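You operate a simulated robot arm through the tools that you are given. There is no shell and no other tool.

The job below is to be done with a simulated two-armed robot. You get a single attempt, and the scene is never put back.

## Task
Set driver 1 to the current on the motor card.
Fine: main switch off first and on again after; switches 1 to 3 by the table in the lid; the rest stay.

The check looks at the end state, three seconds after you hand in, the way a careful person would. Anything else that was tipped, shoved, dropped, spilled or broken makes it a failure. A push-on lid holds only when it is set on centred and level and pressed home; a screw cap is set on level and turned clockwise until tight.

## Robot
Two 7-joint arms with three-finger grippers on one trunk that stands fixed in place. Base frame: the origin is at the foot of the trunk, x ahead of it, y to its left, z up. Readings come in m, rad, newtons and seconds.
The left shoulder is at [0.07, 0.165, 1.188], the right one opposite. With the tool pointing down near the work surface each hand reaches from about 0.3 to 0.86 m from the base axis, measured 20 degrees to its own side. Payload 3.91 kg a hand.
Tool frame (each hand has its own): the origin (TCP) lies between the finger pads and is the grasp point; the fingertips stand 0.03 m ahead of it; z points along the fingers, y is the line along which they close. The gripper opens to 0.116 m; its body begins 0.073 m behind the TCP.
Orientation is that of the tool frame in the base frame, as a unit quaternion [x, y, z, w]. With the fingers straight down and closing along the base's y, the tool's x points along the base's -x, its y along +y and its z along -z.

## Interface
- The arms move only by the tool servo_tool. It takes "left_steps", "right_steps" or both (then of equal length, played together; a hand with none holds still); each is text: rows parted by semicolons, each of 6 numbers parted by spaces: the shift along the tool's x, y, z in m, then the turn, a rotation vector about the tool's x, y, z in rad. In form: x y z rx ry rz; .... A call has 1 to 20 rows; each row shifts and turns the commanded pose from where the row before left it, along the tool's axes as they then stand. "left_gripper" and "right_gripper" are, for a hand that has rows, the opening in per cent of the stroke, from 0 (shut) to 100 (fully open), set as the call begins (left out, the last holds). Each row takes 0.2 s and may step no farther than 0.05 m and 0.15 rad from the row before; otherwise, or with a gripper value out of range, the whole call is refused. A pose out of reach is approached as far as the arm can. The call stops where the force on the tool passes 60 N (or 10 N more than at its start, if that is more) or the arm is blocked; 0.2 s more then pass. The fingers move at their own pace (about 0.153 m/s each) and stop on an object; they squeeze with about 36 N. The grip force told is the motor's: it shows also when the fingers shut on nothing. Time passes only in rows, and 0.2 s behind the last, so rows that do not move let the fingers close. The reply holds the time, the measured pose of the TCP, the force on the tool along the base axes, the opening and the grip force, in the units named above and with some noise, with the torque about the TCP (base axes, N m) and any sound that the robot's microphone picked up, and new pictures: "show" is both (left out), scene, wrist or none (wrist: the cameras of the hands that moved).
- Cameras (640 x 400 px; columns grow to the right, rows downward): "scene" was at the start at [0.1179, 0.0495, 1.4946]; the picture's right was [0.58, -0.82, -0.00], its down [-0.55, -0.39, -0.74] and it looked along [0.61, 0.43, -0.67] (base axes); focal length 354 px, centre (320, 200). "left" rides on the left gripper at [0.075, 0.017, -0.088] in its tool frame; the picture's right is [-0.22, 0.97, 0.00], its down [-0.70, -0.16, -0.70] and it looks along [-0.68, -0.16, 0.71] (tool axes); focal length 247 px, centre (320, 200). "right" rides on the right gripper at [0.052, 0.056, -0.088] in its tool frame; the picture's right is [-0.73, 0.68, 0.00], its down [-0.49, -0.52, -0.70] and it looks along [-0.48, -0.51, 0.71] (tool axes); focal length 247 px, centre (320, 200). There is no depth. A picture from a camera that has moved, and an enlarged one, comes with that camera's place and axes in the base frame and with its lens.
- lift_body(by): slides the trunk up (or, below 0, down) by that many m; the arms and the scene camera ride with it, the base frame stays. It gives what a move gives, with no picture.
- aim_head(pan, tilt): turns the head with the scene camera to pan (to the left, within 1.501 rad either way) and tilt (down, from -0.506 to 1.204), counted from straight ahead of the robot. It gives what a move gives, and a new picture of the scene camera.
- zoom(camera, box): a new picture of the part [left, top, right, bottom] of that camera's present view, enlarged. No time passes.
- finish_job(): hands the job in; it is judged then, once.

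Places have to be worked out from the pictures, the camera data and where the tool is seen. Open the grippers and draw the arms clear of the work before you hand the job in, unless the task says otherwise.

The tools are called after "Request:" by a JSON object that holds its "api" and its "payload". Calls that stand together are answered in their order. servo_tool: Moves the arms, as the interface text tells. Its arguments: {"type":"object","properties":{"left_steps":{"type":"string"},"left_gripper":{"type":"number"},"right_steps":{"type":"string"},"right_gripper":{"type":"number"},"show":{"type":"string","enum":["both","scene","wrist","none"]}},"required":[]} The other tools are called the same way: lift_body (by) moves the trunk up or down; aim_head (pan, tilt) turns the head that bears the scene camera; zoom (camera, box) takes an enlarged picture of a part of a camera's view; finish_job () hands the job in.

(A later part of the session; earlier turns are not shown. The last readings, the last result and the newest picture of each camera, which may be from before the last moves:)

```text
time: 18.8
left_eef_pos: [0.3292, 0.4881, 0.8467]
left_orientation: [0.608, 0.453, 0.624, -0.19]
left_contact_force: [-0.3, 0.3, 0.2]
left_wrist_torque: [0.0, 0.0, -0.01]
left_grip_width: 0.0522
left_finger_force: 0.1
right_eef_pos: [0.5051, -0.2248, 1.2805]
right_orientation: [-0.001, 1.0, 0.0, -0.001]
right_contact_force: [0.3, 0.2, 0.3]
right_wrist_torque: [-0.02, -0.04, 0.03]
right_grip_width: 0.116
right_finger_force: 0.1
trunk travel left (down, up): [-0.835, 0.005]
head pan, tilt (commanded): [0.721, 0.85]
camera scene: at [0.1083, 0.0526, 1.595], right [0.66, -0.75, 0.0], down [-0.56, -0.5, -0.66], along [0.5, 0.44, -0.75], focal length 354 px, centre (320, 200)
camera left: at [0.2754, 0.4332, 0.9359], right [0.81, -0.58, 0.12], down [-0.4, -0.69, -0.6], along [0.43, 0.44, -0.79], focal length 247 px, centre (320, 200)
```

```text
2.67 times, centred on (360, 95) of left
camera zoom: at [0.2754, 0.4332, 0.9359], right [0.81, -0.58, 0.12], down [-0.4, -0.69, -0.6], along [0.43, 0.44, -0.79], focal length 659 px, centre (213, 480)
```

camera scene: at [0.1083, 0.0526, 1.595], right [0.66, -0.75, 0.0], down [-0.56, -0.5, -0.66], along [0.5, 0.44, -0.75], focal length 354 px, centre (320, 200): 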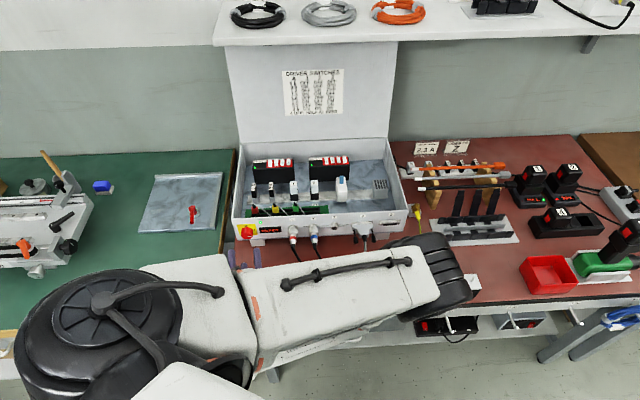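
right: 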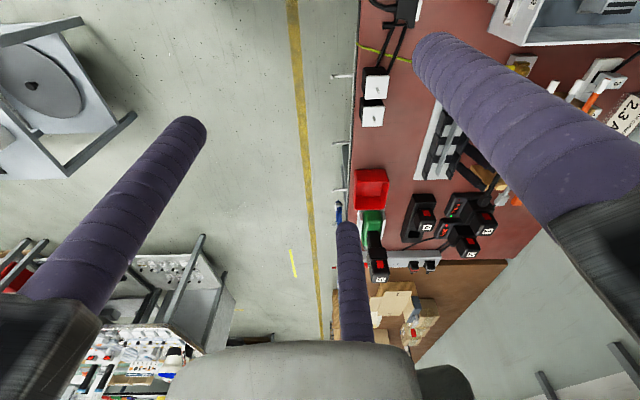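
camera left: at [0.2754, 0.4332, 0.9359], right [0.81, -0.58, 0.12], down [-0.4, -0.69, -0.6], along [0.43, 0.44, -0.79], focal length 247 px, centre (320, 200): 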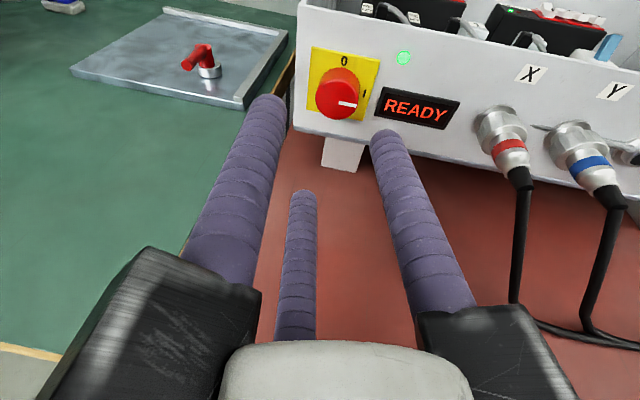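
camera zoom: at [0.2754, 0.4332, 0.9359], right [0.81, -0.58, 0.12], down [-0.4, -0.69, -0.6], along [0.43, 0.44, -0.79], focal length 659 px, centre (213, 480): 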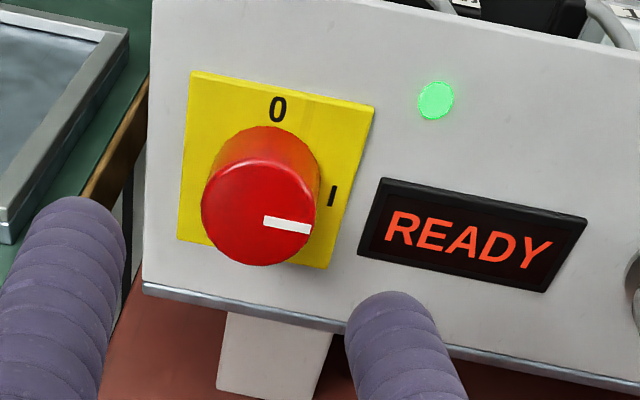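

I get a clear view of the knob now: its centre is at r≈-0.115, z≈0.845, with the pointer on I, and the TCP is about 80 mm in front of the face. I advance along the panel normal about 43 mm and check the alignment.

Request:
{"api": "servo_tool", "payload": {"left_steps": "0.0007 0.0013 0.0085 0 0 0; 0.0007 0.0013 0.0085 0 0 0; 0.0007 0.0013 0.0085 0 0 0; 0.0007 0.0013 0.0085 0 0 0; 0.0007 0.0013 0.0085 0 0 0", "left_gripper": 42}}

Request:
{"api": "zoom", "payload": {"camera": "left", "box": [240, 50, 480, 200]}}

```text
time: 20.0
left_eef_pos: [0.3603, 0.5201, 0.8453]
left_orientation: [0.609, 0.452, 0.624, -0.189]
left_contact_force: [-0.4, -0.2, 0.9]
left_wrist_torque: [0.0, -0.01, 0.02]
left_grip_width: 0.0486
left_finger_force: 0.1
right_eef_pos: [0.506, -0.2253, 1.2799]
right_orientation: [0.0, 1.0, 0.0, -0.001]
right_contact_force: [0.1, -0.2, 0.2]
right_wrist_torque: [-0.01, -0.01, 0.01]
right_grip_width: 0.1159
right_finger_force: 0.1
trunk travel left (down, up): [-0.835, 0.005]
head pan, tilt (commanded): [0.721, 0.85]
camera scene: at [0.1085, 0.0527, 1.5949], right [0.66, -0.75, 0.0], down [-0.56, -0.5, -0.66], along [0.5, 0.44, -0.75], focal length 354 px, centre (320, 200)
camera left: at [0.3057, 0.4643, 0.9349], right [0.81, -0.58, 0.12], down [-0.41, -0.69, -0.6], along [0.43, 0.43, -0.79], focal length 247 px, centre (320, 200)
```

scene: 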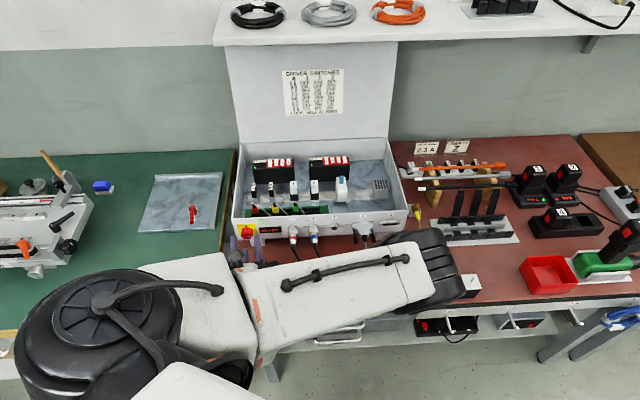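
left: 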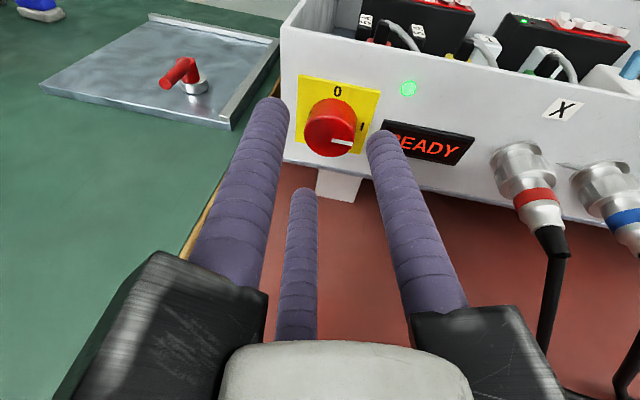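

```text
2.67 times, centred on (360, 125) of left
camera zoom: at [0.3057, 0.4643, 0.9349], right [0.81, -0.58, 0.12], down [-0.41, -0.69, -0.6], along [0.43, 0.43, -0.79], focal length 659 px, centre (213, 400)
```

zoom: 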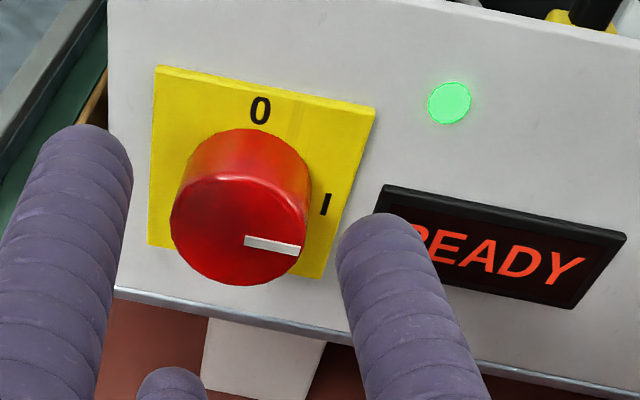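

The knob lies centred between the fingers (estimate r -0.115, z 0.846). I narrow the opening to about 39 mm to clear the READY display and advance the last 25 mm slowly.

Request:
{"api": "servo_tool", "payload": {"left_steps": "0.0008 0.0008 0.006 0 0 0; 0.0008 0.0008 0.006 0 0 0; 0.0008 0.0008 0.006 0 0 0; 0.0008 0.0008 0.006 0 0 0", "left_gripper": 34}}

Request:
{"api": "zoom", "payload": {"camera": "left", "box": [220, 80, 460, 230]}}

```text
time: 21.0
left_eef_pos: [0.3748, 0.5375, 0.8465]
left_orientation: [0.609, 0.451, 0.625, -0.189]
left_contact_force: [-0.5, 0.8, 0.3]
left_wrist_torque: [0.01, -0.02, -0.03]
left_grip_width: 0.0393
left_finger_force: 0.1
right_eef_pos: [0.5058, -0.2248, 1.2798]
right_orientation: [-0.001, 1.0, 0.0, 0.0]
right_contact_force: [0.8, 0.6, 0.7]
right_wrist_torque: [-0.02, -0.01, -0.04]
right_grip_width: 0.1159
right_finger_force: 0.0
trunk travel left (down, up): [-0.835, 0.005]
head pan, tilt (commanded): [0.721, 0.85]
camera scene: at [0.1085, 0.0527, 1.5949], right [0.66, -0.75, 0.0], down [-0.56, -0.5, -0.66], along [0.5, 0.44, -0.75], focal length 354 px, centre (320, 200)
camera left: at [0.3215, 0.4831, 0.9355], right [0.81, -0.58, 0.12], down [-0.41, -0.69, -0.6], along [0.43, 0.44, -0.79], focal length 247 px, centre (320, 200)
```

scene: 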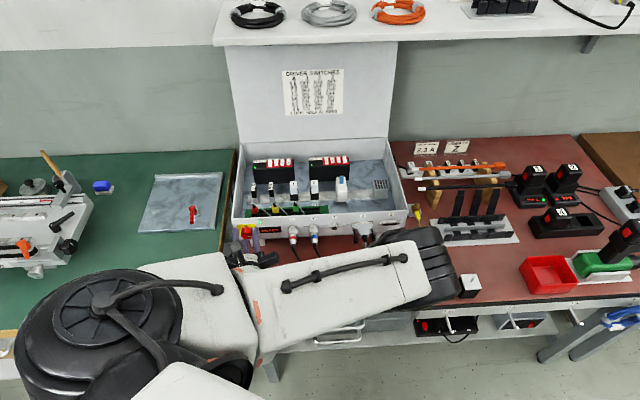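
left: 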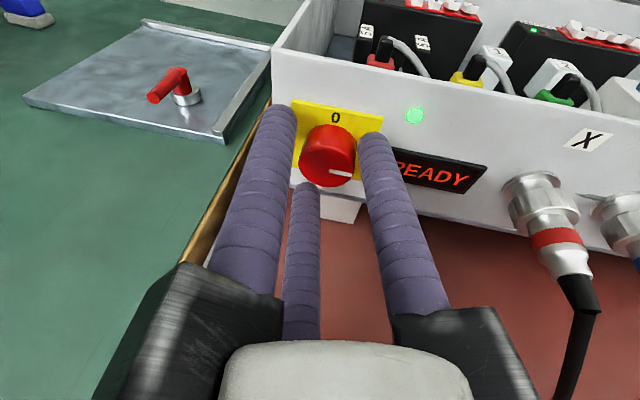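

```text
2.67 times, centred on (340, 155) of left
camera zoom: at [0.3215, 0.4831, 0.9355], right [0.81, -0.58, 0.12], down [-0.41, -0.69, -0.6], along [0.43, 0.44, -0.79], focal length 659 px, centre (267, 320)
```

zoom: 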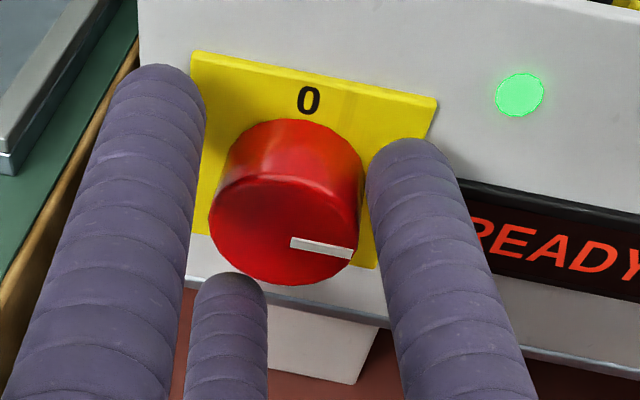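

The fingers surround the knob without contact. I advance 3 mm more and then close the gripper on it.

Request:
{"api": "servo_tool", "payload": {"left_steps": "0.0003 0.0006 0.0029 0 0 0; 0 0 0 0 0 0", "show": "none"}}

Request:
{"api": "servo_tool", "payload": {"left_steps": "0 0 0 0 0 0; 0 0 0 0 0 0; 0 0 0 0 0 0", "left_gripper": 0, "show": "wrist"}}

Request:
{"api": "zoom", "payload": {"camera": "left", "box": [220, 80, 460, 230]}}

```text
time: 21.6
left_eef_pos: [0.3751, 0.5386, 0.8463]
left_orientation: [0.608, 0.454, 0.624, -0.19]
left_contact_force: [-4.6, -6.1, 0.0]
left_wrist_torque: [0.01, -0.03, -0.21]
left_grip_width: 0.0395
left_finger_force: 0.0
right_eef_pos: [0.505, -0.2254, 1.2813]
right_orientation: [-0.002, 1.0, 0.0, -0.001]
right_contact_force: [-0.2, -0.6, 0.2]
right_wrist_torque: [-0.01, 0.01, -0.01]
right_grip_width: 0.1157
right_finger_force: 0.1
trunk travel left (down, up): [-0.835, 0.005]
head pan, tilt (commanded): [0.721, 0.85]
```

```text
time: 22.4
left_eef_pos: [0.3771, 0.5385, 0.845]
left_orientation: [0.609, 0.452, 0.624, -0.189]
left_contact_force: [-4.9, -12.2, -8.3]
left_wrist_torque: [0.0, -0.06, -0.44]
left_grip_width: 0.0344
left_finger_force: 45.3
right_eef_pos: [0.5058, -0.2248, 1.2805]
right_orientation: [-0.001, 1.0, 0.0, -0.001]
right_contact_force: [0.4, 0.1, -0.5]
right_wrist_torque: [-0.04, -0.01, 0.03]
right_grip_width: 0.116
right_finger_force: 0.1
trunk travel left (down, up): [-0.835, 0.005]
head pan, tilt (commanded): [0.721, 0.85]
camera left: at [0.323, 0.4836, 0.9352], right [0.81, -0.58, 0.12], down [-0.41, -0.69, -0.6], along [0.42, 0.43, -0.79], focal length 247 px, centre (320, 200)
```

left: 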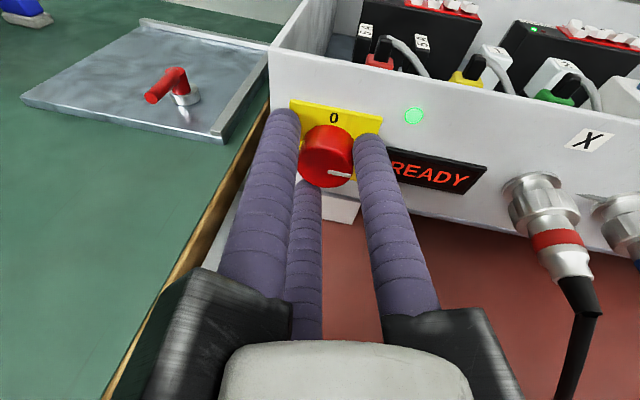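

```text
2.67 times, centred on (340, 155) of left
camera zoom: at [0.323, 0.4836, 0.9352], right [0.81, -0.58, 0.12], down [-0.41, -0.69, -0.6], along [0.42, 0.43, -0.79], focal length 659 px, centre (267, 320)
```

zoom: 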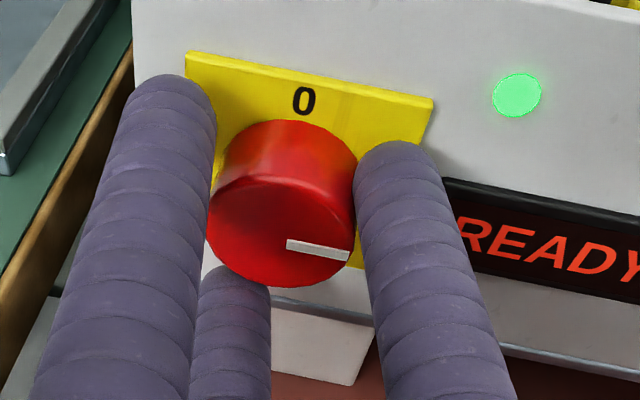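

The gripper holds the knob (opening 34 mm, 45 N). I ease back 2 mm to relieve the touch on the panel, then begin turning it counter-clockwise about the knob's own axis towards 0.

Request:
{"api": "servo_tool", "payload": {"left_steps": "-0.0002 -0.0004 -0.002 0 0 0; 0 0 0 -0.0088 -0.0191 -0.0978; 0 0 0 -0.0088 -0.0191 -0.0978; 0 0 0 -0.0088 -0.0191 -0.0978; 0 0 0 -0.0088 -0.0191 -0.0978; 0 0 0 -0.0088 -0.0191 -0.0978"}}

Request:
{"api": "zoom", "payload": {"camera": "left", "box": [220, 80, 460, 230]}}

```text
time: 23.8
left_eef_pos: [0.3758, 0.5393, 0.8457]
left_orientation: [0.514, 0.583, 0.63, 0.001]
left_contact_force: [-2.5, -2.9, -21.1]
left_wrist_torque: [0.04, 0.08, -0.26]
left_grip_width: 0.0335
left_finger_force: 44.5
right_eef_pos: [0.5059, -0.2231, 1.2809]
right_orientation: [-0.001, 1.0, -0.001, 0.0]
right_contact_force: [0.3, 0.3, 0.6]
right_wrist_torque: [0.0, 0.03, 0.01]
right_grip_width: 0.1161
right_finger_force: 0.0
trunk travel left (down, up): [-0.835, 0.005]
head pan, tilt (commanded): [0.721, 0.85]
camera scene: at [0.1097, 0.0546, 1.5946], right [0.66, -0.75, 0.0], down [-0.57, -0.5, -0.66], along [0.49, 0.43, -0.75], focal length 354 px, centre (320, 200)
camera left: at [0.2917, 0.5151, 0.9249], right [0.69, -0.45, 0.57], down [-0.22, -0.88, -0.42], along [0.69, 0.16, -0.7], focal length 247 px, centre (320, 200)
```

scene: 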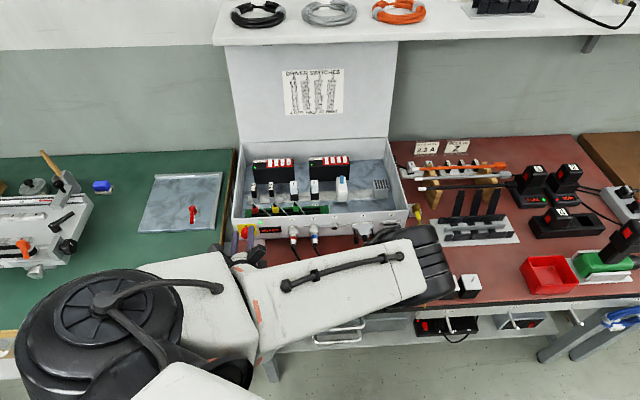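
left: 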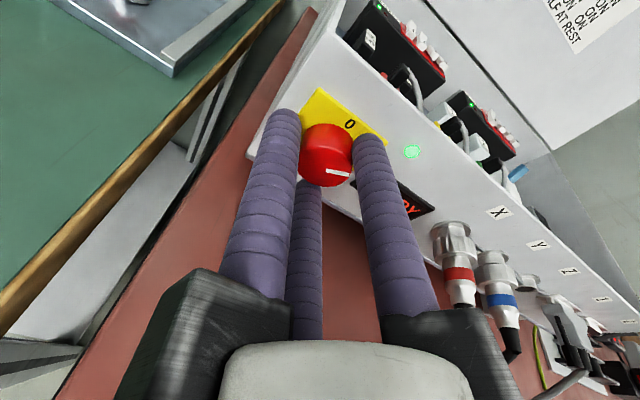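

```text
2.67 times, centred on (340, 155) of left
camera zoom: at [0.2917, 0.5151, 0.9249], right [0.69, -0.45, 0.57], down [-0.22, -0.88, -0.42], along [0.69, 0.16, -0.7], focal length 659 px, centre (267, 320)
```

zoom: 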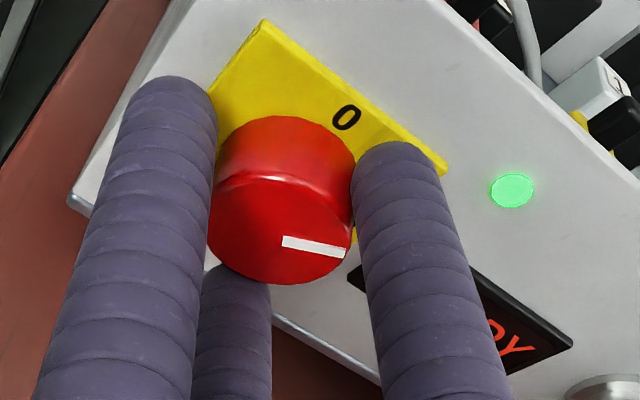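

The knob turns together with the gripper (about 29° so far). A sideways load of 21 N upward on the knob has built up, so I lower the command by 2 mm and keep turning.

Request:
{"api": "servo_tool", "payload": {"left_steps": "-0.0013 -0.0015 0.0004 0 0 0; 0 0 0 -0.0095 -0.0206 -0.1056; 0 0 0 -0.0095 -0.0206 -0.1056; 0 0 0 -0.0095 -0.0206 -0.1056; 0 0 0 -0.0095 -0.0206 -0.1056; 0 0 0 -0.0095 -0.0206 -0.1056"}}

Request:
{"api": "zoom", "payload": {"camera": "left", "box": [220, 80, 460, 230]}}

```text
time: 25.2
left_eef_pos: [0.3751, 0.5396, 0.844]
left_orientation: [0.375, 0.68, 0.595, 0.208]
left_contact_force: [0.2, -2.8, -9.2]
left_wrist_torque: [-0.01, 0.0, -0.51]
left_grip_width: 0.0307
left_finger_force: 44.9
right_eef_pos: [0.5063, -0.2247, 1.2807]
right_orientation: [-0.001, 1.0, -0.001, -0.001]
right_contact_force: [-0.3, -0.5, 0.2]
right_wrist_torque: [0.02, 0.01, 0.02]
right_grip_width: 0.116
right_finger_force: 0.2
trunk travel left (down, up): [-0.835, 0.005]
head pan, tilt (commanded): [0.721, 0.85]
camera scene: at [0.109, 0.0532, 1.5949], right [0.66, -0.75, 0.0], down [-0.56, -0.5, -0.66], along [0.5, 0.44, -0.75], focal length 354 px, centre (320, 200)
camera left: at [0.2671, 0.5386, 0.8919], right [0.39, -0.16, 0.9], down [-0.11, -0.99, -0.13], along [0.91, -0.05, -0.41], focal length 247 px, centre (320, 200)
```

scene: 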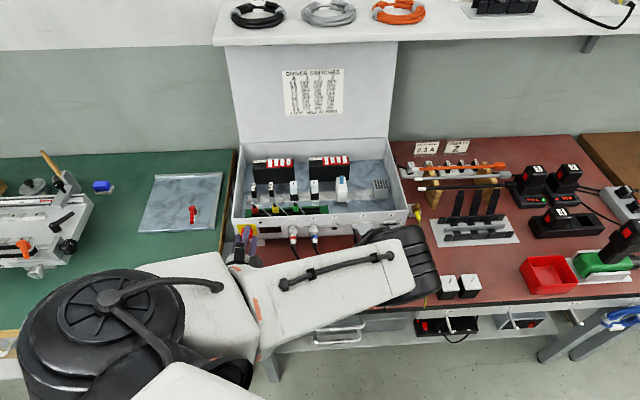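
left: 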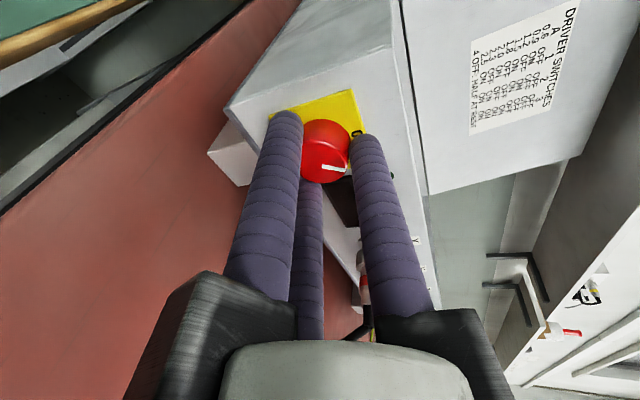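

```text
2.67 times, centred on (340, 155) of left
camera zoom: at [0.2671, 0.5386, 0.8919], right [0.39, -0.16, 0.9], down [-0.11, -0.99, -0.13], along [0.91, -0.05, -0.41], focal length 659 px, centre (267, 320)
```

zoom: 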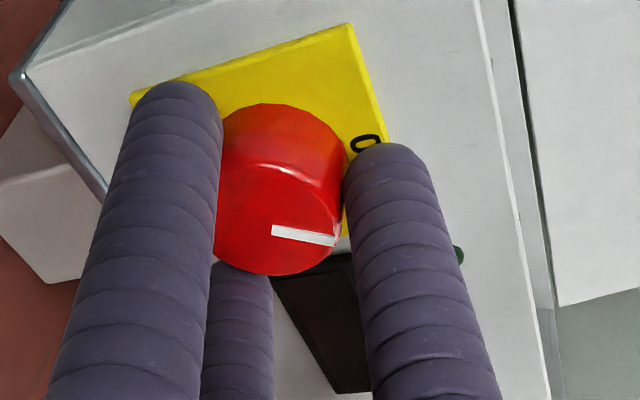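

The display and LED already look dark at about 60° of turn. I complete the remaining 30° to bring the pointer onto 0.

Request:
{"api": "servo_tool", "payload": {"left_steps": "0 0 0 -0.0095 -0.0206 -0.1056; 0 0 0 -0.0095 -0.0206 -0.1056; 0 0 0 -0.0095 -0.0206 -0.1056; 0 0 0 -0.0095 -0.0206 -0.1056; 0 0 0 -0.0095 -0.0206 -0.1056"}}

Request:
{"api": "zoom", "payload": {"camera": "left", "box": [220, 80, 460, 230]}}

Request:
{"api": "zoom", "payload": {"camera": "scene", "box": [225, 205, 305, 255]}}

```text
time: 26.4
left_eef_pos: [0.3739, 0.541, 0.8439]
left_orientation: [0.21, 0.728, 0.516, 0.399]
left_contact_force: [-9.2, 3.6, -8.4]
left_wrist_torque: [0.24, 0.47, 0.11]
left_grip_width: 0.0308
left_finger_force: 44.7
right_eef_pos: [0.505, -0.2229, 1.2809]
right_orientation: [0.0, 1.0, -0.001, 0.0]
right_contact_force: [0.2, -0.2, -0.5]
right_wrist_torque: [0.03, -0.02, 0.01]
right_grip_width: 0.1159
right_finger_force: 0.1
trunk travel left (down, up): [-0.835, 0.005]
head pan, tilt (commanded): [0.721, 0.85]
camera scene: at [0.1076, 0.0543, 1.5949], right [0.66, -0.75, 0.0], down [-0.56, -0.5, -0.66], along [0.5, 0.43, -0.75], focal length 354 px, centre (320, 200)
camera left: at [0.2563, 0.5492, 0.8458], right [0.03, 0.21, 0.98], down [-0.13, -0.97, 0.21], along [0.99, -0.13, 0.0], focal length 247 px, centre (320, 200)
```

scene: 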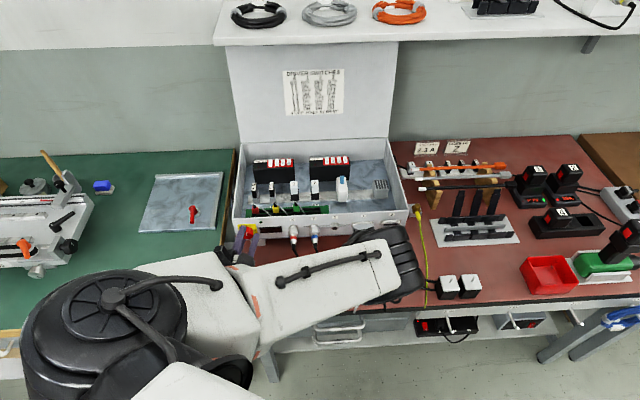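
left: 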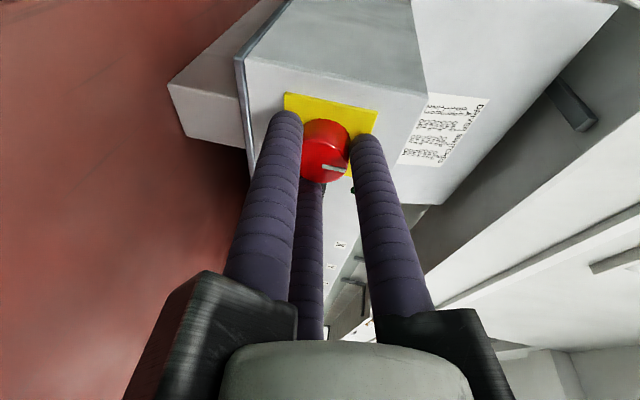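

```text
2.67 times, centred on (340, 155) of left
camera zoom: at [0.2563, 0.5492, 0.8458], right [0.03, 0.21, 0.98], down [-0.13, -0.97, 0.21], along [0.99, -0.13, 0.0], focal length 659 px, centre (267, 320)
```

zoom: 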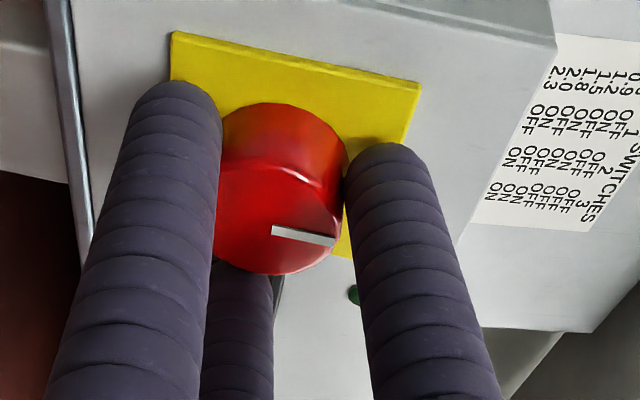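

```text
8.00 times, centred on (265, 230) of scene
camera zoom: at [0.1076, 0.0543, 1.5949], right [0.66, -0.75, 0.0], down [-0.56, -0.5, -0.66], along [0.5, 0.43, -0.75], focal length 2836 px, centre (760, -40)
```

zoom: 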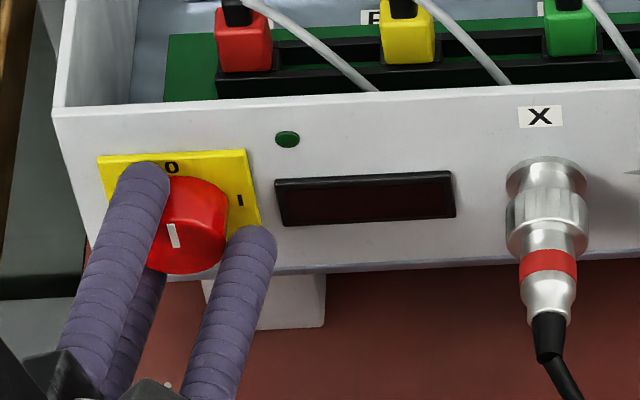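

The pointer is on 0, and both the display and the LED are dark: the main switch is off. I open the gripper gently and draw straight back along the knob axis.

Request:
{"api": "servo_tool", "payload": {"left_steps": "0 0 0 0 0 0; 0 0 0 0 0 0; -0.0009 -0.0019 -0.0098 0 0 0; -0.0009 -0.0019 -0.0098 0 0 0; -0.0009 -0.0019 -0.0098 0 0 0; -0.0009 -0.0019 -0.0098 0 0 0; -0.0009 -0.0019 -0.0098 0 0 0; -0.0009 -0.0019 -0.0098 0 0 0; -0.0009 -0.0019 -0.0098 0 0 0", "left_gripper": 38}}

Request:
{"api": "zoom", "payload": {"camera": "scene", "box": [225, 205, 305, 255]}}

Request:
{"api": "zoom", "payload": {"camera": "scene", "box": [264, 60, 360, 120]}}

Request:
{"api": "zoom", "payload": {"camera": "scene", "box": [245, 145, 325, 195]}}

```text
time: 28.4
left_eef_pos: [0.3233, 0.4894, 0.845]
left_orientation: [0.211, 0.728, 0.517, 0.399]
left_contact_force: [0.8, 1.0, -0.8]
left_wrist_torque: [-0.03, -0.03, 0.0]
left_grip_width: 0.0441
left_finger_force: 0.0
right_eef_pos: [0.5043, -0.2251, 1.2806]
right_orientation: [-0.001, 1.0, 0.0, 0.0]
right_contact_force: [-0.3, -0.7, 0.1]
right_wrist_torque: [0.06, -0.03, -0.01]
right_grip_width: 0.1159
right_finger_force: 0.2
trunk travel left (down, up): [-0.835, 0.005]
head pan, tilt (commanded): [0.721, 0.85]
camera scene: at [0.108, 0.0521, 1.595], right [0.66, -0.75, 0.0], down [-0.56, -0.5, -0.66], along [0.5, 0.44, -0.75], focal length 354 px, centre (320, 200)
camera left: at [0.2066, 0.4978, 0.8479], right [0.03, 0.21, 0.98], down [-0.13, -0.97, 0.21], along [0.99, -0.13, 0.0], focal length 247 px, centre (320, 200)
```

scene: 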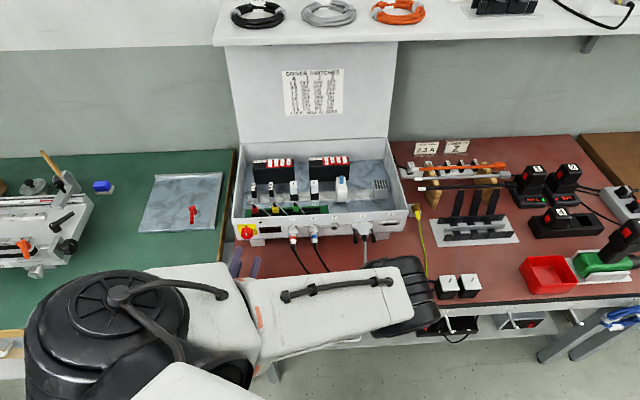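
left: 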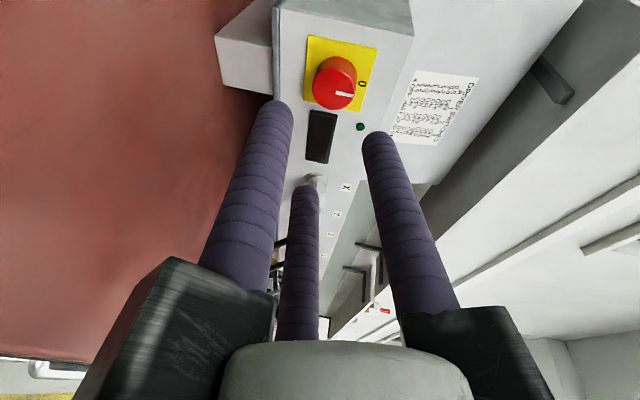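

```text
8.00 times, centred on (265, 230) of scene
camera zoom: at [0.108, 0.0521, 1.595], right [0.66, -0.75, 0.0], down [-0.56, -0.5, -0.66], along [0.5, 0.44, -0.75], focal length 2836 px, centre (760, -40)
```

zoom: 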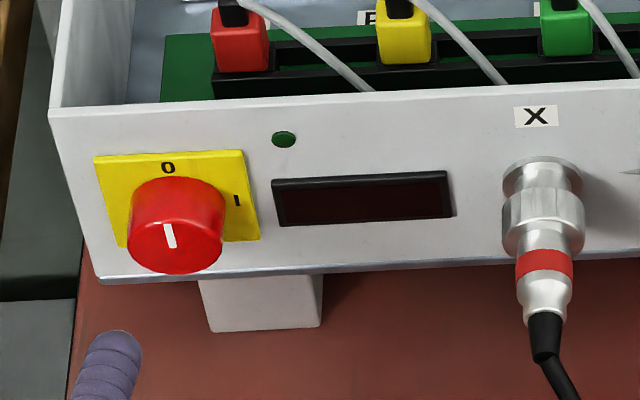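

```text
6.67 times, centred on (312, 90) of scene
camera zoom: at [0.108, 0.0521, 1.595], right [0.66, -0.75, 0.0], down [-0.56, -0.5, -0.66], along [0.5, 0.44, -0.75], focal length 2364 px, centre (373, 933)
```

zoom: 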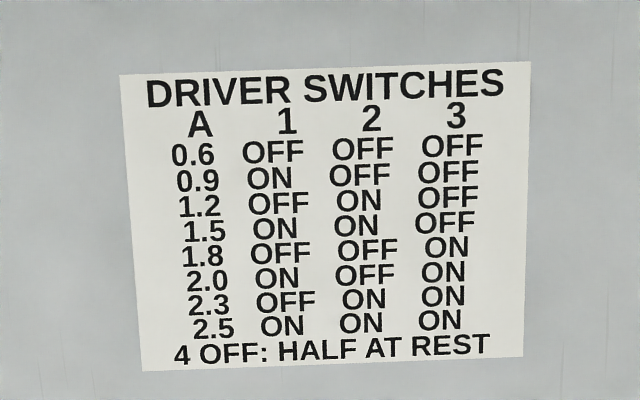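

```text
8.00 times, centred on (285, 170) of scene
camera zoom: at [0.108, 0.0521, 1.595], right [0.66, -0.75, 0.0], down [-0.56, -0.5, -0.66], along [0.5, 0.44, -0.75], focal length 2836 px, centre (600, 440)
```

zoom: 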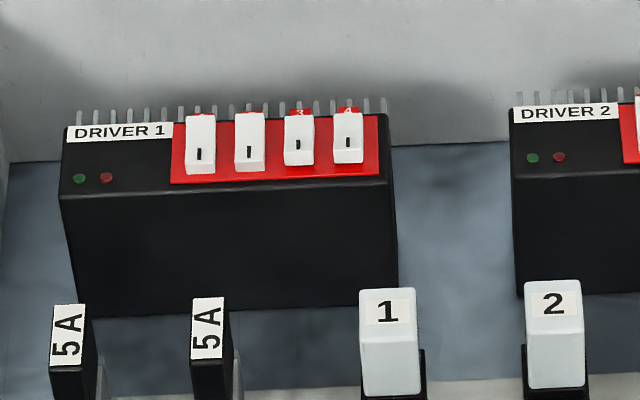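

The main switch is at 0 and the driver lamps are out. The lid, by triangulation, is at f≈0.99-1.0, leaving about 7 cm behind the rockers. Now I turn the hand slowly down again (to a 30° forward tilt with one finger lowest), first half.

Request:
{"api": "servo_tool", "payload": {"left_steps": "-0.0035 0.0036 0.0023 0.0505 0.0584 -0.0593; -0.0035 0.0036 0.0023 0.0505 0.0584 -0.0593; -0.0035 0.0036 0.0023 0.0505 0.0584 -0.0593; -0.0035 0.0036 0.0023 0.0505 0.0584 -0.0593; -0.0035 0.0036 0.0023 0.0505 0.0584 -0.0593; -0.0035 0.0036 0.0023 0.0505 0.0584 -0.0593", "left_gripper": 18}}

```text
time: 29.8
left_eef_pos: [0.3456, 0.4983, 0.8675]
left_orientation: [0.043, 0.88, 0.352, 0.316]
left_contact_force: [0.1, -0.3, -0.1]
left_wrist_torque: [0.0, 0.02, 0.01]
left_grip_width: 0.0212
left_finger_force: 0.1
right_eef_pos: [0.5063, -0.2243, 1.2801]
right_orientation: [-0.001, 1.0, -0.001, -0.001]
right_contact_force: [-0.3, 0.2, -0.5]
right_wrist_torque: [0.01, -0.05, 0.04]
right_grip_width: 0.1161
right_finger_force: 0.0
trunk travel left (down, up): [-0.835, 0.005]
head pan, tilt (commanded): [0.721, 0.85]
camera scene: at [0.1084, 0.053, 1.5949], right [0.66, -0.75, 0.0], down [-0.56, -0.5, -0.66], along [0.5, 0.44, -0.75], focal length 354 px, centre (320, 200)
camera left: at [0.232, 0.4808, 0.8885], right [0.04, 0.66, 0.75], down [0.17, -0.74, 0.65], along [0.98, 0.1, -0.14], focal length 247 px, centre (320, 200)
```

scene: 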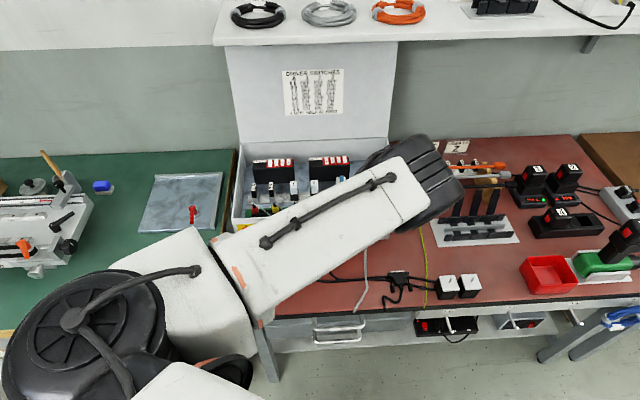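
left: 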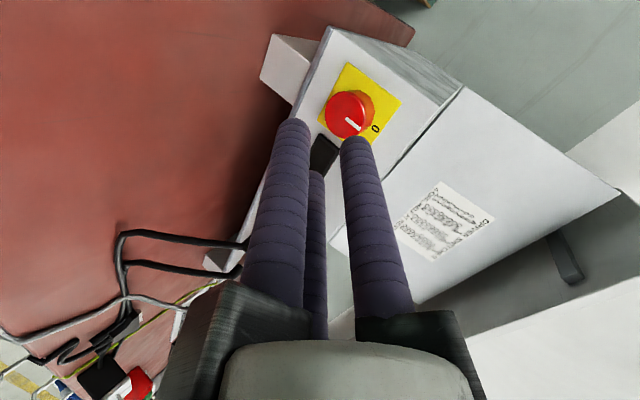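

No contact, and the elbow is rising clear. I continue with the second half of the rotation.

Request:
{"api": "servo_tool", "payload": {"left_steps": "-0.0049 0.0024 -0.0002 0.0505 0.0584 -0.0593; -0.0049 0.0024 -0.0002 0.0505 0.0584 -0.0593; -0.0049 0.0024 -0.0002 0.0505 0.0584 -0.0593; -0.0049 0.0024 -0.0002 0.0505 0.0584 -0.0593; -0.0049 0.0024 -0.0002 0.0505 0.0584 -0.0593; -0.0049 0.0024 -0.0002 0.0505 0.0584 -0.0593"}}

```text
time: 31.2
left_eef_pos: [0.3685, 0.5066, 0.8907]
left_orientation: [-0.127, 0.958, 0.157, 0.206]
left_contact_force: [-0.6, -0.3, 0.5]
left_wrist_torque: [0.04, -0.04, 0.03]
left_grip_width: 0.0208
left_finger_force: 0.0
right_eef_pos: [0.5043, -0.224, 1.2817]
right_orientation: [-0.001, 1.0, 0.0, 0.0]
right_contact_force: [0.6, -0.2, 0.6]
right_wrist_torque: [-0.02, 0.01, -0.01]
right_grip_width: 0.1161
right_finger_force: 0.1
trunk travel left (down, up): [-0.835, 0.005]
head pan, tilt (commanded): [0.721, 0.85]
camera scene: at [0.1075, 0.0536, 1.5949], right [0.66, -0.75, 0.0], down [-0.56, -0.5, -0.66], along [0.5, 0.43, -0.75], focal length 354 px, centre (320, 200)
camera left: at [0.2646, 0.4782, 0.9398], right [-0.1, 0.93, 0.34], down [0.42, -0.27, 0.87], along [0.9, 0.23, -0.36], focal length 247 px, centre (320, 200)
```

scene: 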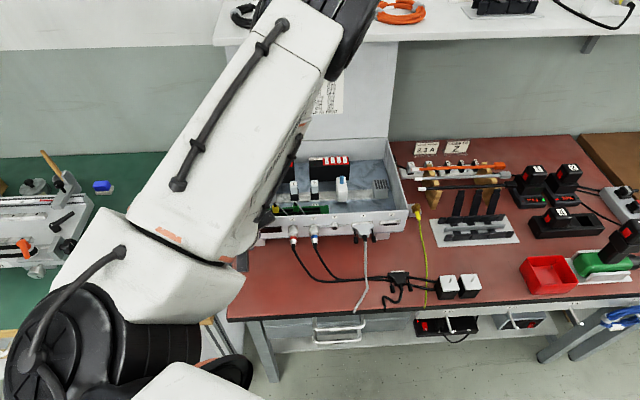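
left: 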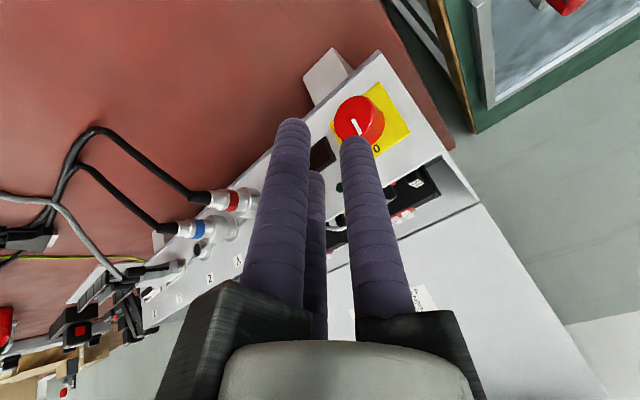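

The hand is tilted as wanted at (0.369, 0.507, 0.891), in front of the box. I raise it over the front rim and move forward to hover above the box in front of driver 1.

Request:
{"api": "servo_tool", "payload": {"left_steps": "-0.0147 0.0085 -0.0134 0 0 0; -0.0147 0.0085 -0.0134 0 0 0; -0.0147 0.0085 -0.0134 0 0 0; -0.0147 0.0085 -0.0134 0 0 0; -0.0241 0.0065 0.0082 0 0 0; -0.0241 0.0065 0.0082 0 0 0; -0.0241 0.0065 0.0082 0 0 0; -0.0241 0.0065 0.0082 0 0 0; -0.0241 0.0065 0.0082 0 0 0; -0.0241 0.0065 0.0082 0 0 0"}}

```text
time: 33.4
left_eef_pos: [0.5229, 0.6081, 1.0012]
left_orientation: [-0.126, 0.958, 0.158, 0.205]
left_contact_force: [-0.9, -0.2, 0.3]
left_wrist_torque: [-0.02, -0.02, -0.02]
left_grip_width: 0.021
left_finger_force: 0.0
right_eef_pos: [0.5051, -0.2235, 1.2809]
right_orientation: [0.0, 1.0, -0.002, -0.001]
right_contact_force: [-0.2, 0.3, -0.2]
right_wrist_torque: [-0.06, 0.03, -0.01]
right_grip_width: 0.1161
right_finger_force: 0.2
trunk travel left (down, up): [-0.835, 0.005]
head pan, tilt (commanded): [0.721, 0.85]
camera scene: at [0.1087, 0.0533, 1.5949], right [0.66, -0.75, 0.0], down [-0.56, -0.5, -0.66], along [0.5, 0.44, -0.75], focal length 354 px, centre (320, 200)
camera left: at [0.4203, 0.5783, 1.0503], right [-0.1, 0.93, 0.34], down [0.42, -0.27, 0.87], along [0.9, 0.23, -0.36], focal length 247 px, centre (320, 200)
```

scene: 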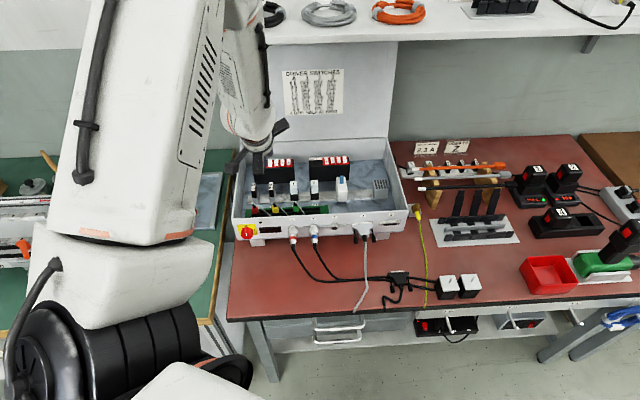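
left: 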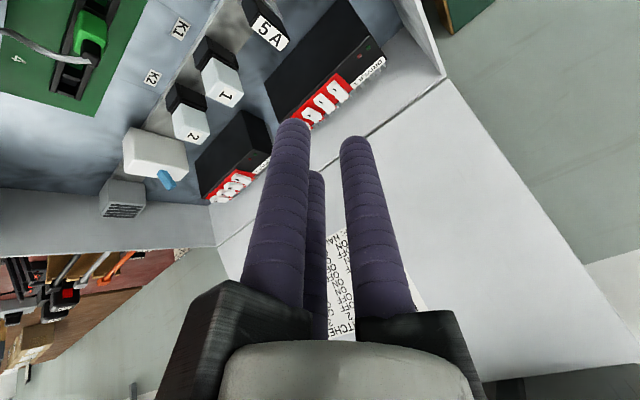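

The hand hovers well, and the wrist camera sees driver 1's switches next to the fingertips. I zoom in from both cameras to triangulate the rockers.

Request:
{"api": "zoom", "payload": {"camera": "left", "box": [280, 40, 400, 130]}}

Request:
{"api": "zoom", "payload": {"camera": "scene", "box": [235, 135, 315, 185]}}

```text
4.44 times, centred on (340, 85) of left
camera zoom: at [0.4203, 0.5783, 1.0503], right [-0.1, 0.93, 0.34], down [0.42, -0.27, 0.87], along [0.9, 0.23, -0.36], focal length 1098 px, centre (231, 711)
```

zoom: 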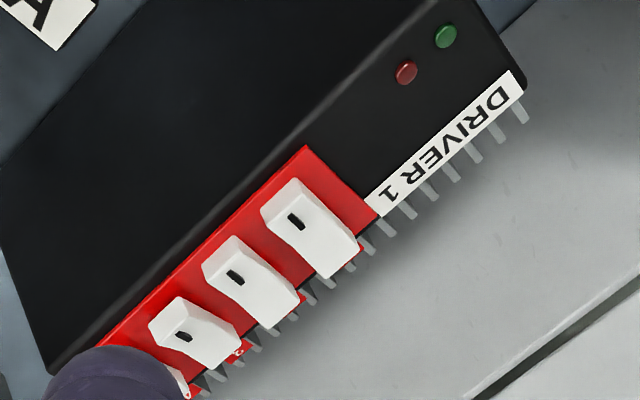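

```text
8.00 times, centred on (275, 160) of scene
camera zoom: at [0.1087, 0.0533, 1.5949], right [0.66, -0.75, 0.0], down [-0.56, -0.5, -0.66], along [0.5, 0.44, -0.75], focal length 2836 px, centre (680, 520)
```

zoom: 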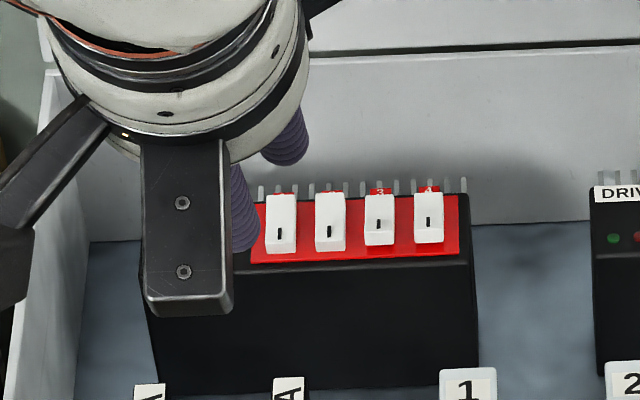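

Triangulation puts rocker 1 at r≈-0.059 spanning f≈0.892-0.9145 with its top near z 0.877, and rocker 3 at r≈-0.023. I move the lowest finger (B) over the rear end of rocker 1 and stop about 4 cm above to check the alignment.

Request:
{"api": "servo_tool", "payload": {"left_steps": "-0.0223 0.0128 0.0149 0 0 0; -0.0223 0.0128 0.0149 0 0 0; -0.0223 0.0128 0.0149 0 0 0; -0.0223 0.0128 0.0149 0 0 0; 0.0065 -0.0037 0.0130 0 0 0; 0.0065 -0.0037 0.0130 0 0 0; 0.0065 -0.0037 0.0130 0 0 0"}}

Request:
{"api": "zoom", "payload": {"camera": "left", "box": [230, 60, 390, 170]}}

Request:
{"api": "zoom", "payload": {"camera": "scene", "box": [235, 135, 315, 185]}}

```text
time: 35.0
left_eef_pos: [0.6096, 0.6932, 0.9548]
left_orientation: [-0.127, 0.958, 0.157, 0.206]
left_contact_force: [0.0, 0.5, 0.2]
left_wrist_torque: [-0.04, -0.02, 0.02]
left_grip_width: 0.0209
left_finger_force: 0.1
right_eef_pos: [0.5054, -0.2246, 1.2808]
right_orientation: [-0.001, 1.0, -0.001, 0.0]
right_contact_force: [-0.2, 0.8, 0.3]
right_wrist_torque: [0.0, 0.0, 0.05]
right_grip_width: 0.116
right_finger_force: 0.0
trunk travel left (down, up): [-0.835, 0.005]
head pan, tilt (commanded): [0.721, 0.85]
camera scene: at [0.109, 0.0537, 1.5949], right [0.66, -0.75, 0.0], down [-0.56, -0.5, -0.66], along [0.5, 0.43, -0.75], focal length 354 px, centre (320, 200)
camera left: at [0.5057, 0.6637, 1.0037], right [-0.1, 0.93, 0.34], down [0.42, -0.27, 0.87], along [0.9, 0.23, -0.36], focal length 247 px, centre (320, 200)
```

scene: 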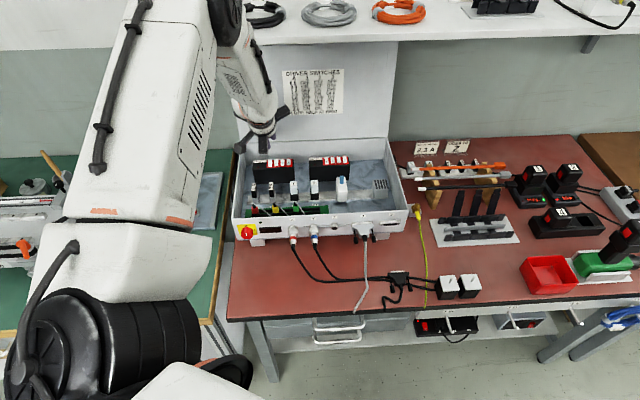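
left: 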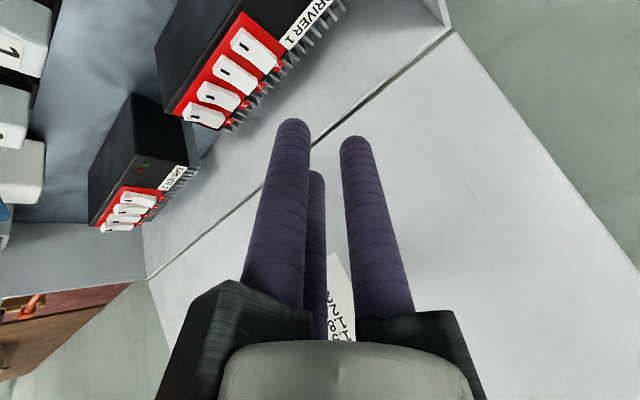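

```text
3.64 times, centred on (310, 115) of left
camera zoom: at [0.5057, 0.6637, 1.0037], right [-0.1, 0.93, 0.34], down [0.42, -0.27, 0.87], along [0.9, 0.23, -0.36], focal length 898 px, centre (356, 509)
```

zoom: 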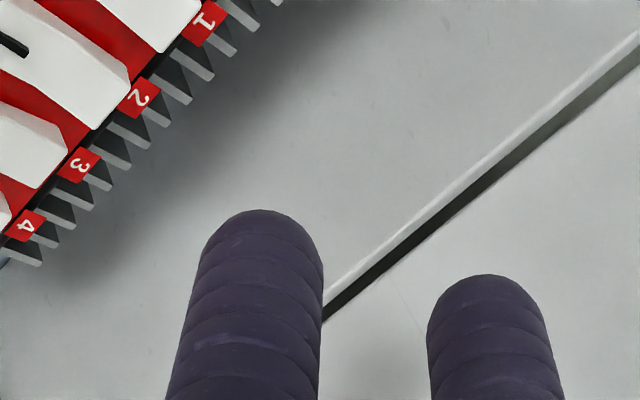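

```text
8.00 times, centred on (275, 160) of scene
camera zoom: at [0.109, 0.0537, 1.5949], right [0.66, -0.75, 0.0], down [-0.56, -0.5, -0.66], along [0.5, 0.43, -0.75], focal length 2836 px, centre (680, 520)
```

zoom: 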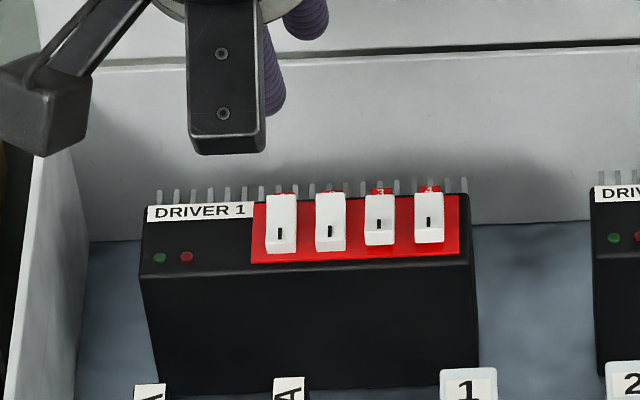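

The finger is about above the rear of rocker 1. I zoom on the rockers again from this wrist view to refine the position before descending.

Request:
{"api": "zoom", "payload": {"camera": "left", "box": [160, 0, 340, 135]}}

```text
2.96 times, centred on (250, 68) of left
camera zoom: at [0.5057, 0.6637, 1.0037], right [-0.1, 0.93, 0.34], down [0.42, -0.27, 0.87], along [0.9, 0.23, -0.36], focal length 732 px, centre (527, 593)
```

zoom: 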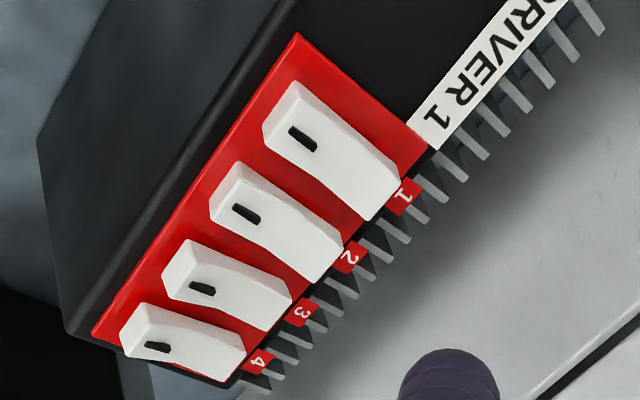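

The better-conditioned view gives rocker 1's rear edge at f≈0.919, z≈0.8735, while rocker 3's rear edge is 5 mm lower. That confirms 1 and 2 are ON and 3 and 4 OFF. The finger is over f≈0.914, r≈-0.059; I descend 35 mm to just above rocker 1's rear end.

Request:
{"api": "servo_tool", "payload": {"left_steps": "0.0039 -0.0020 0.0076 0 0 0; 0.0039 -0.0020 0.0076 0 0 0; 0.0039 -0.0020 0.0076 0 0 0; 0.0039 -0.0020 0.0076 0 0 0"}}

Request:
{"api": "zoom", "payload": {"camera": "left", "box": [230, 60, 390, 170]}}

Request:
{"api": "zoom", "payload": {"camera": "scene", "box": [235, 135, 315, 185]}}

```text
time: 36.0
left_eef_pos: [0.6073, 0.6929, 0.9188]
left_orientation: [-0.126, 0.957, 0.159, 0.206]
left_contact_force: [0.0, 0.5, -0.5]
left_wrist_torque: [-0.02, -0.01, -0.03]
left_grip_width: 0.0208
left_finger_force: 0.0
right_eef_pos: [0.5061, -0.225, 1.2808]
right_orientation: [-0.001, 1.0, 0.0, -0.001]
right_contact_force: [0.3, -0.2, 0.0]
right_wrist_torque: [0.03, -0.01, 0.0]
right_grip_width: 0.1159
right_finger_force: 0.1
trunk travel left (down, up): [-0.835, 0.005]
head pan, tilt (commanded): [0.721, 0.85]
camera scene: at [0.1087, 0.0529, 1.5949], right [0.66, -0.75, 0.0], down [-0.56, -0.5, -0.66], along [0.5, 0.44, -0.75], focal length 354 px, centre (320, 200)
camera left: at [0.504, 0.6639, 0.9689], right [-0.1, 0.93, 0.34], down [0.42, -0.27, 0.87], along [0.9, 0.23, -0.36], focal length 247 px, centre (320, 200)
```

scene: 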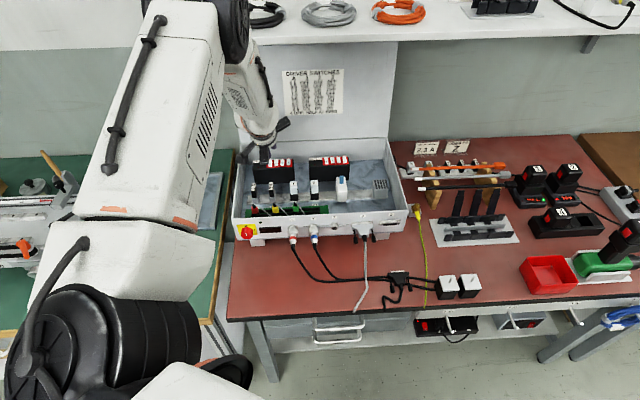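
left: 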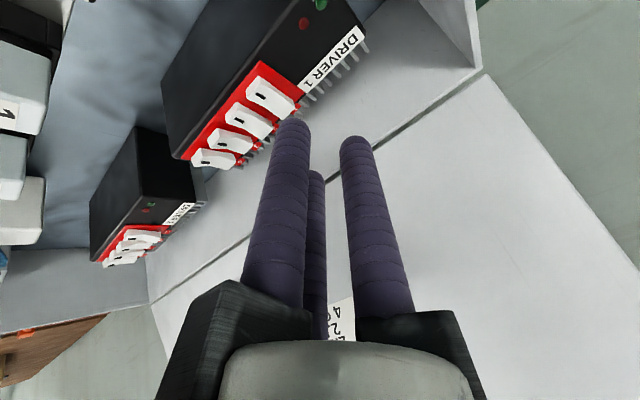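

```text
3.64 times, centred on (310, 115) of left
camera zoom: at [0.504, 0.6639, 0.9689], right [-0.1, 0.93, 0.34], down [0.42, -0.27, 0.87], along [0.9, 0.23, -0.36], focal length 898 px, centre (356, 509)
```

zoom: 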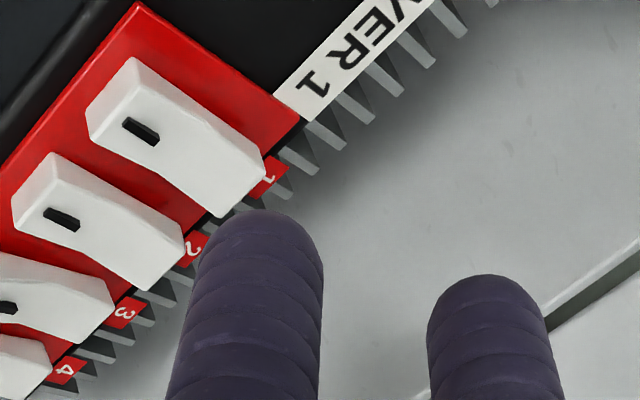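

```text
8.00 times, centred on (275, 160) of scene
camera zoom: at [0.1087, 0.0529, 1.5949], right [0.66, -0.75, 0.0], down [-0.56, -0.5, -0.66], along [0.5, 0.44, -0.75], focal length 2836 px, centre (680, 520)
```

zoom: 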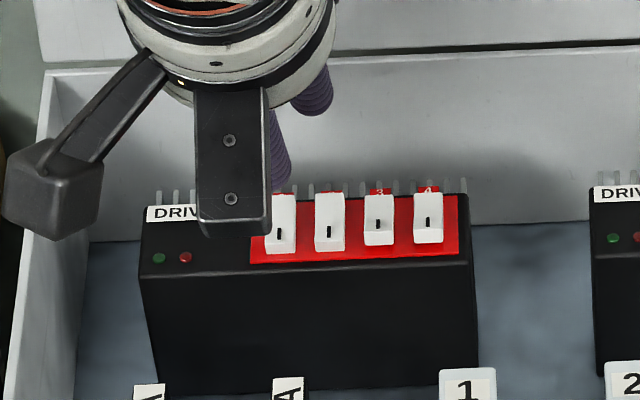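

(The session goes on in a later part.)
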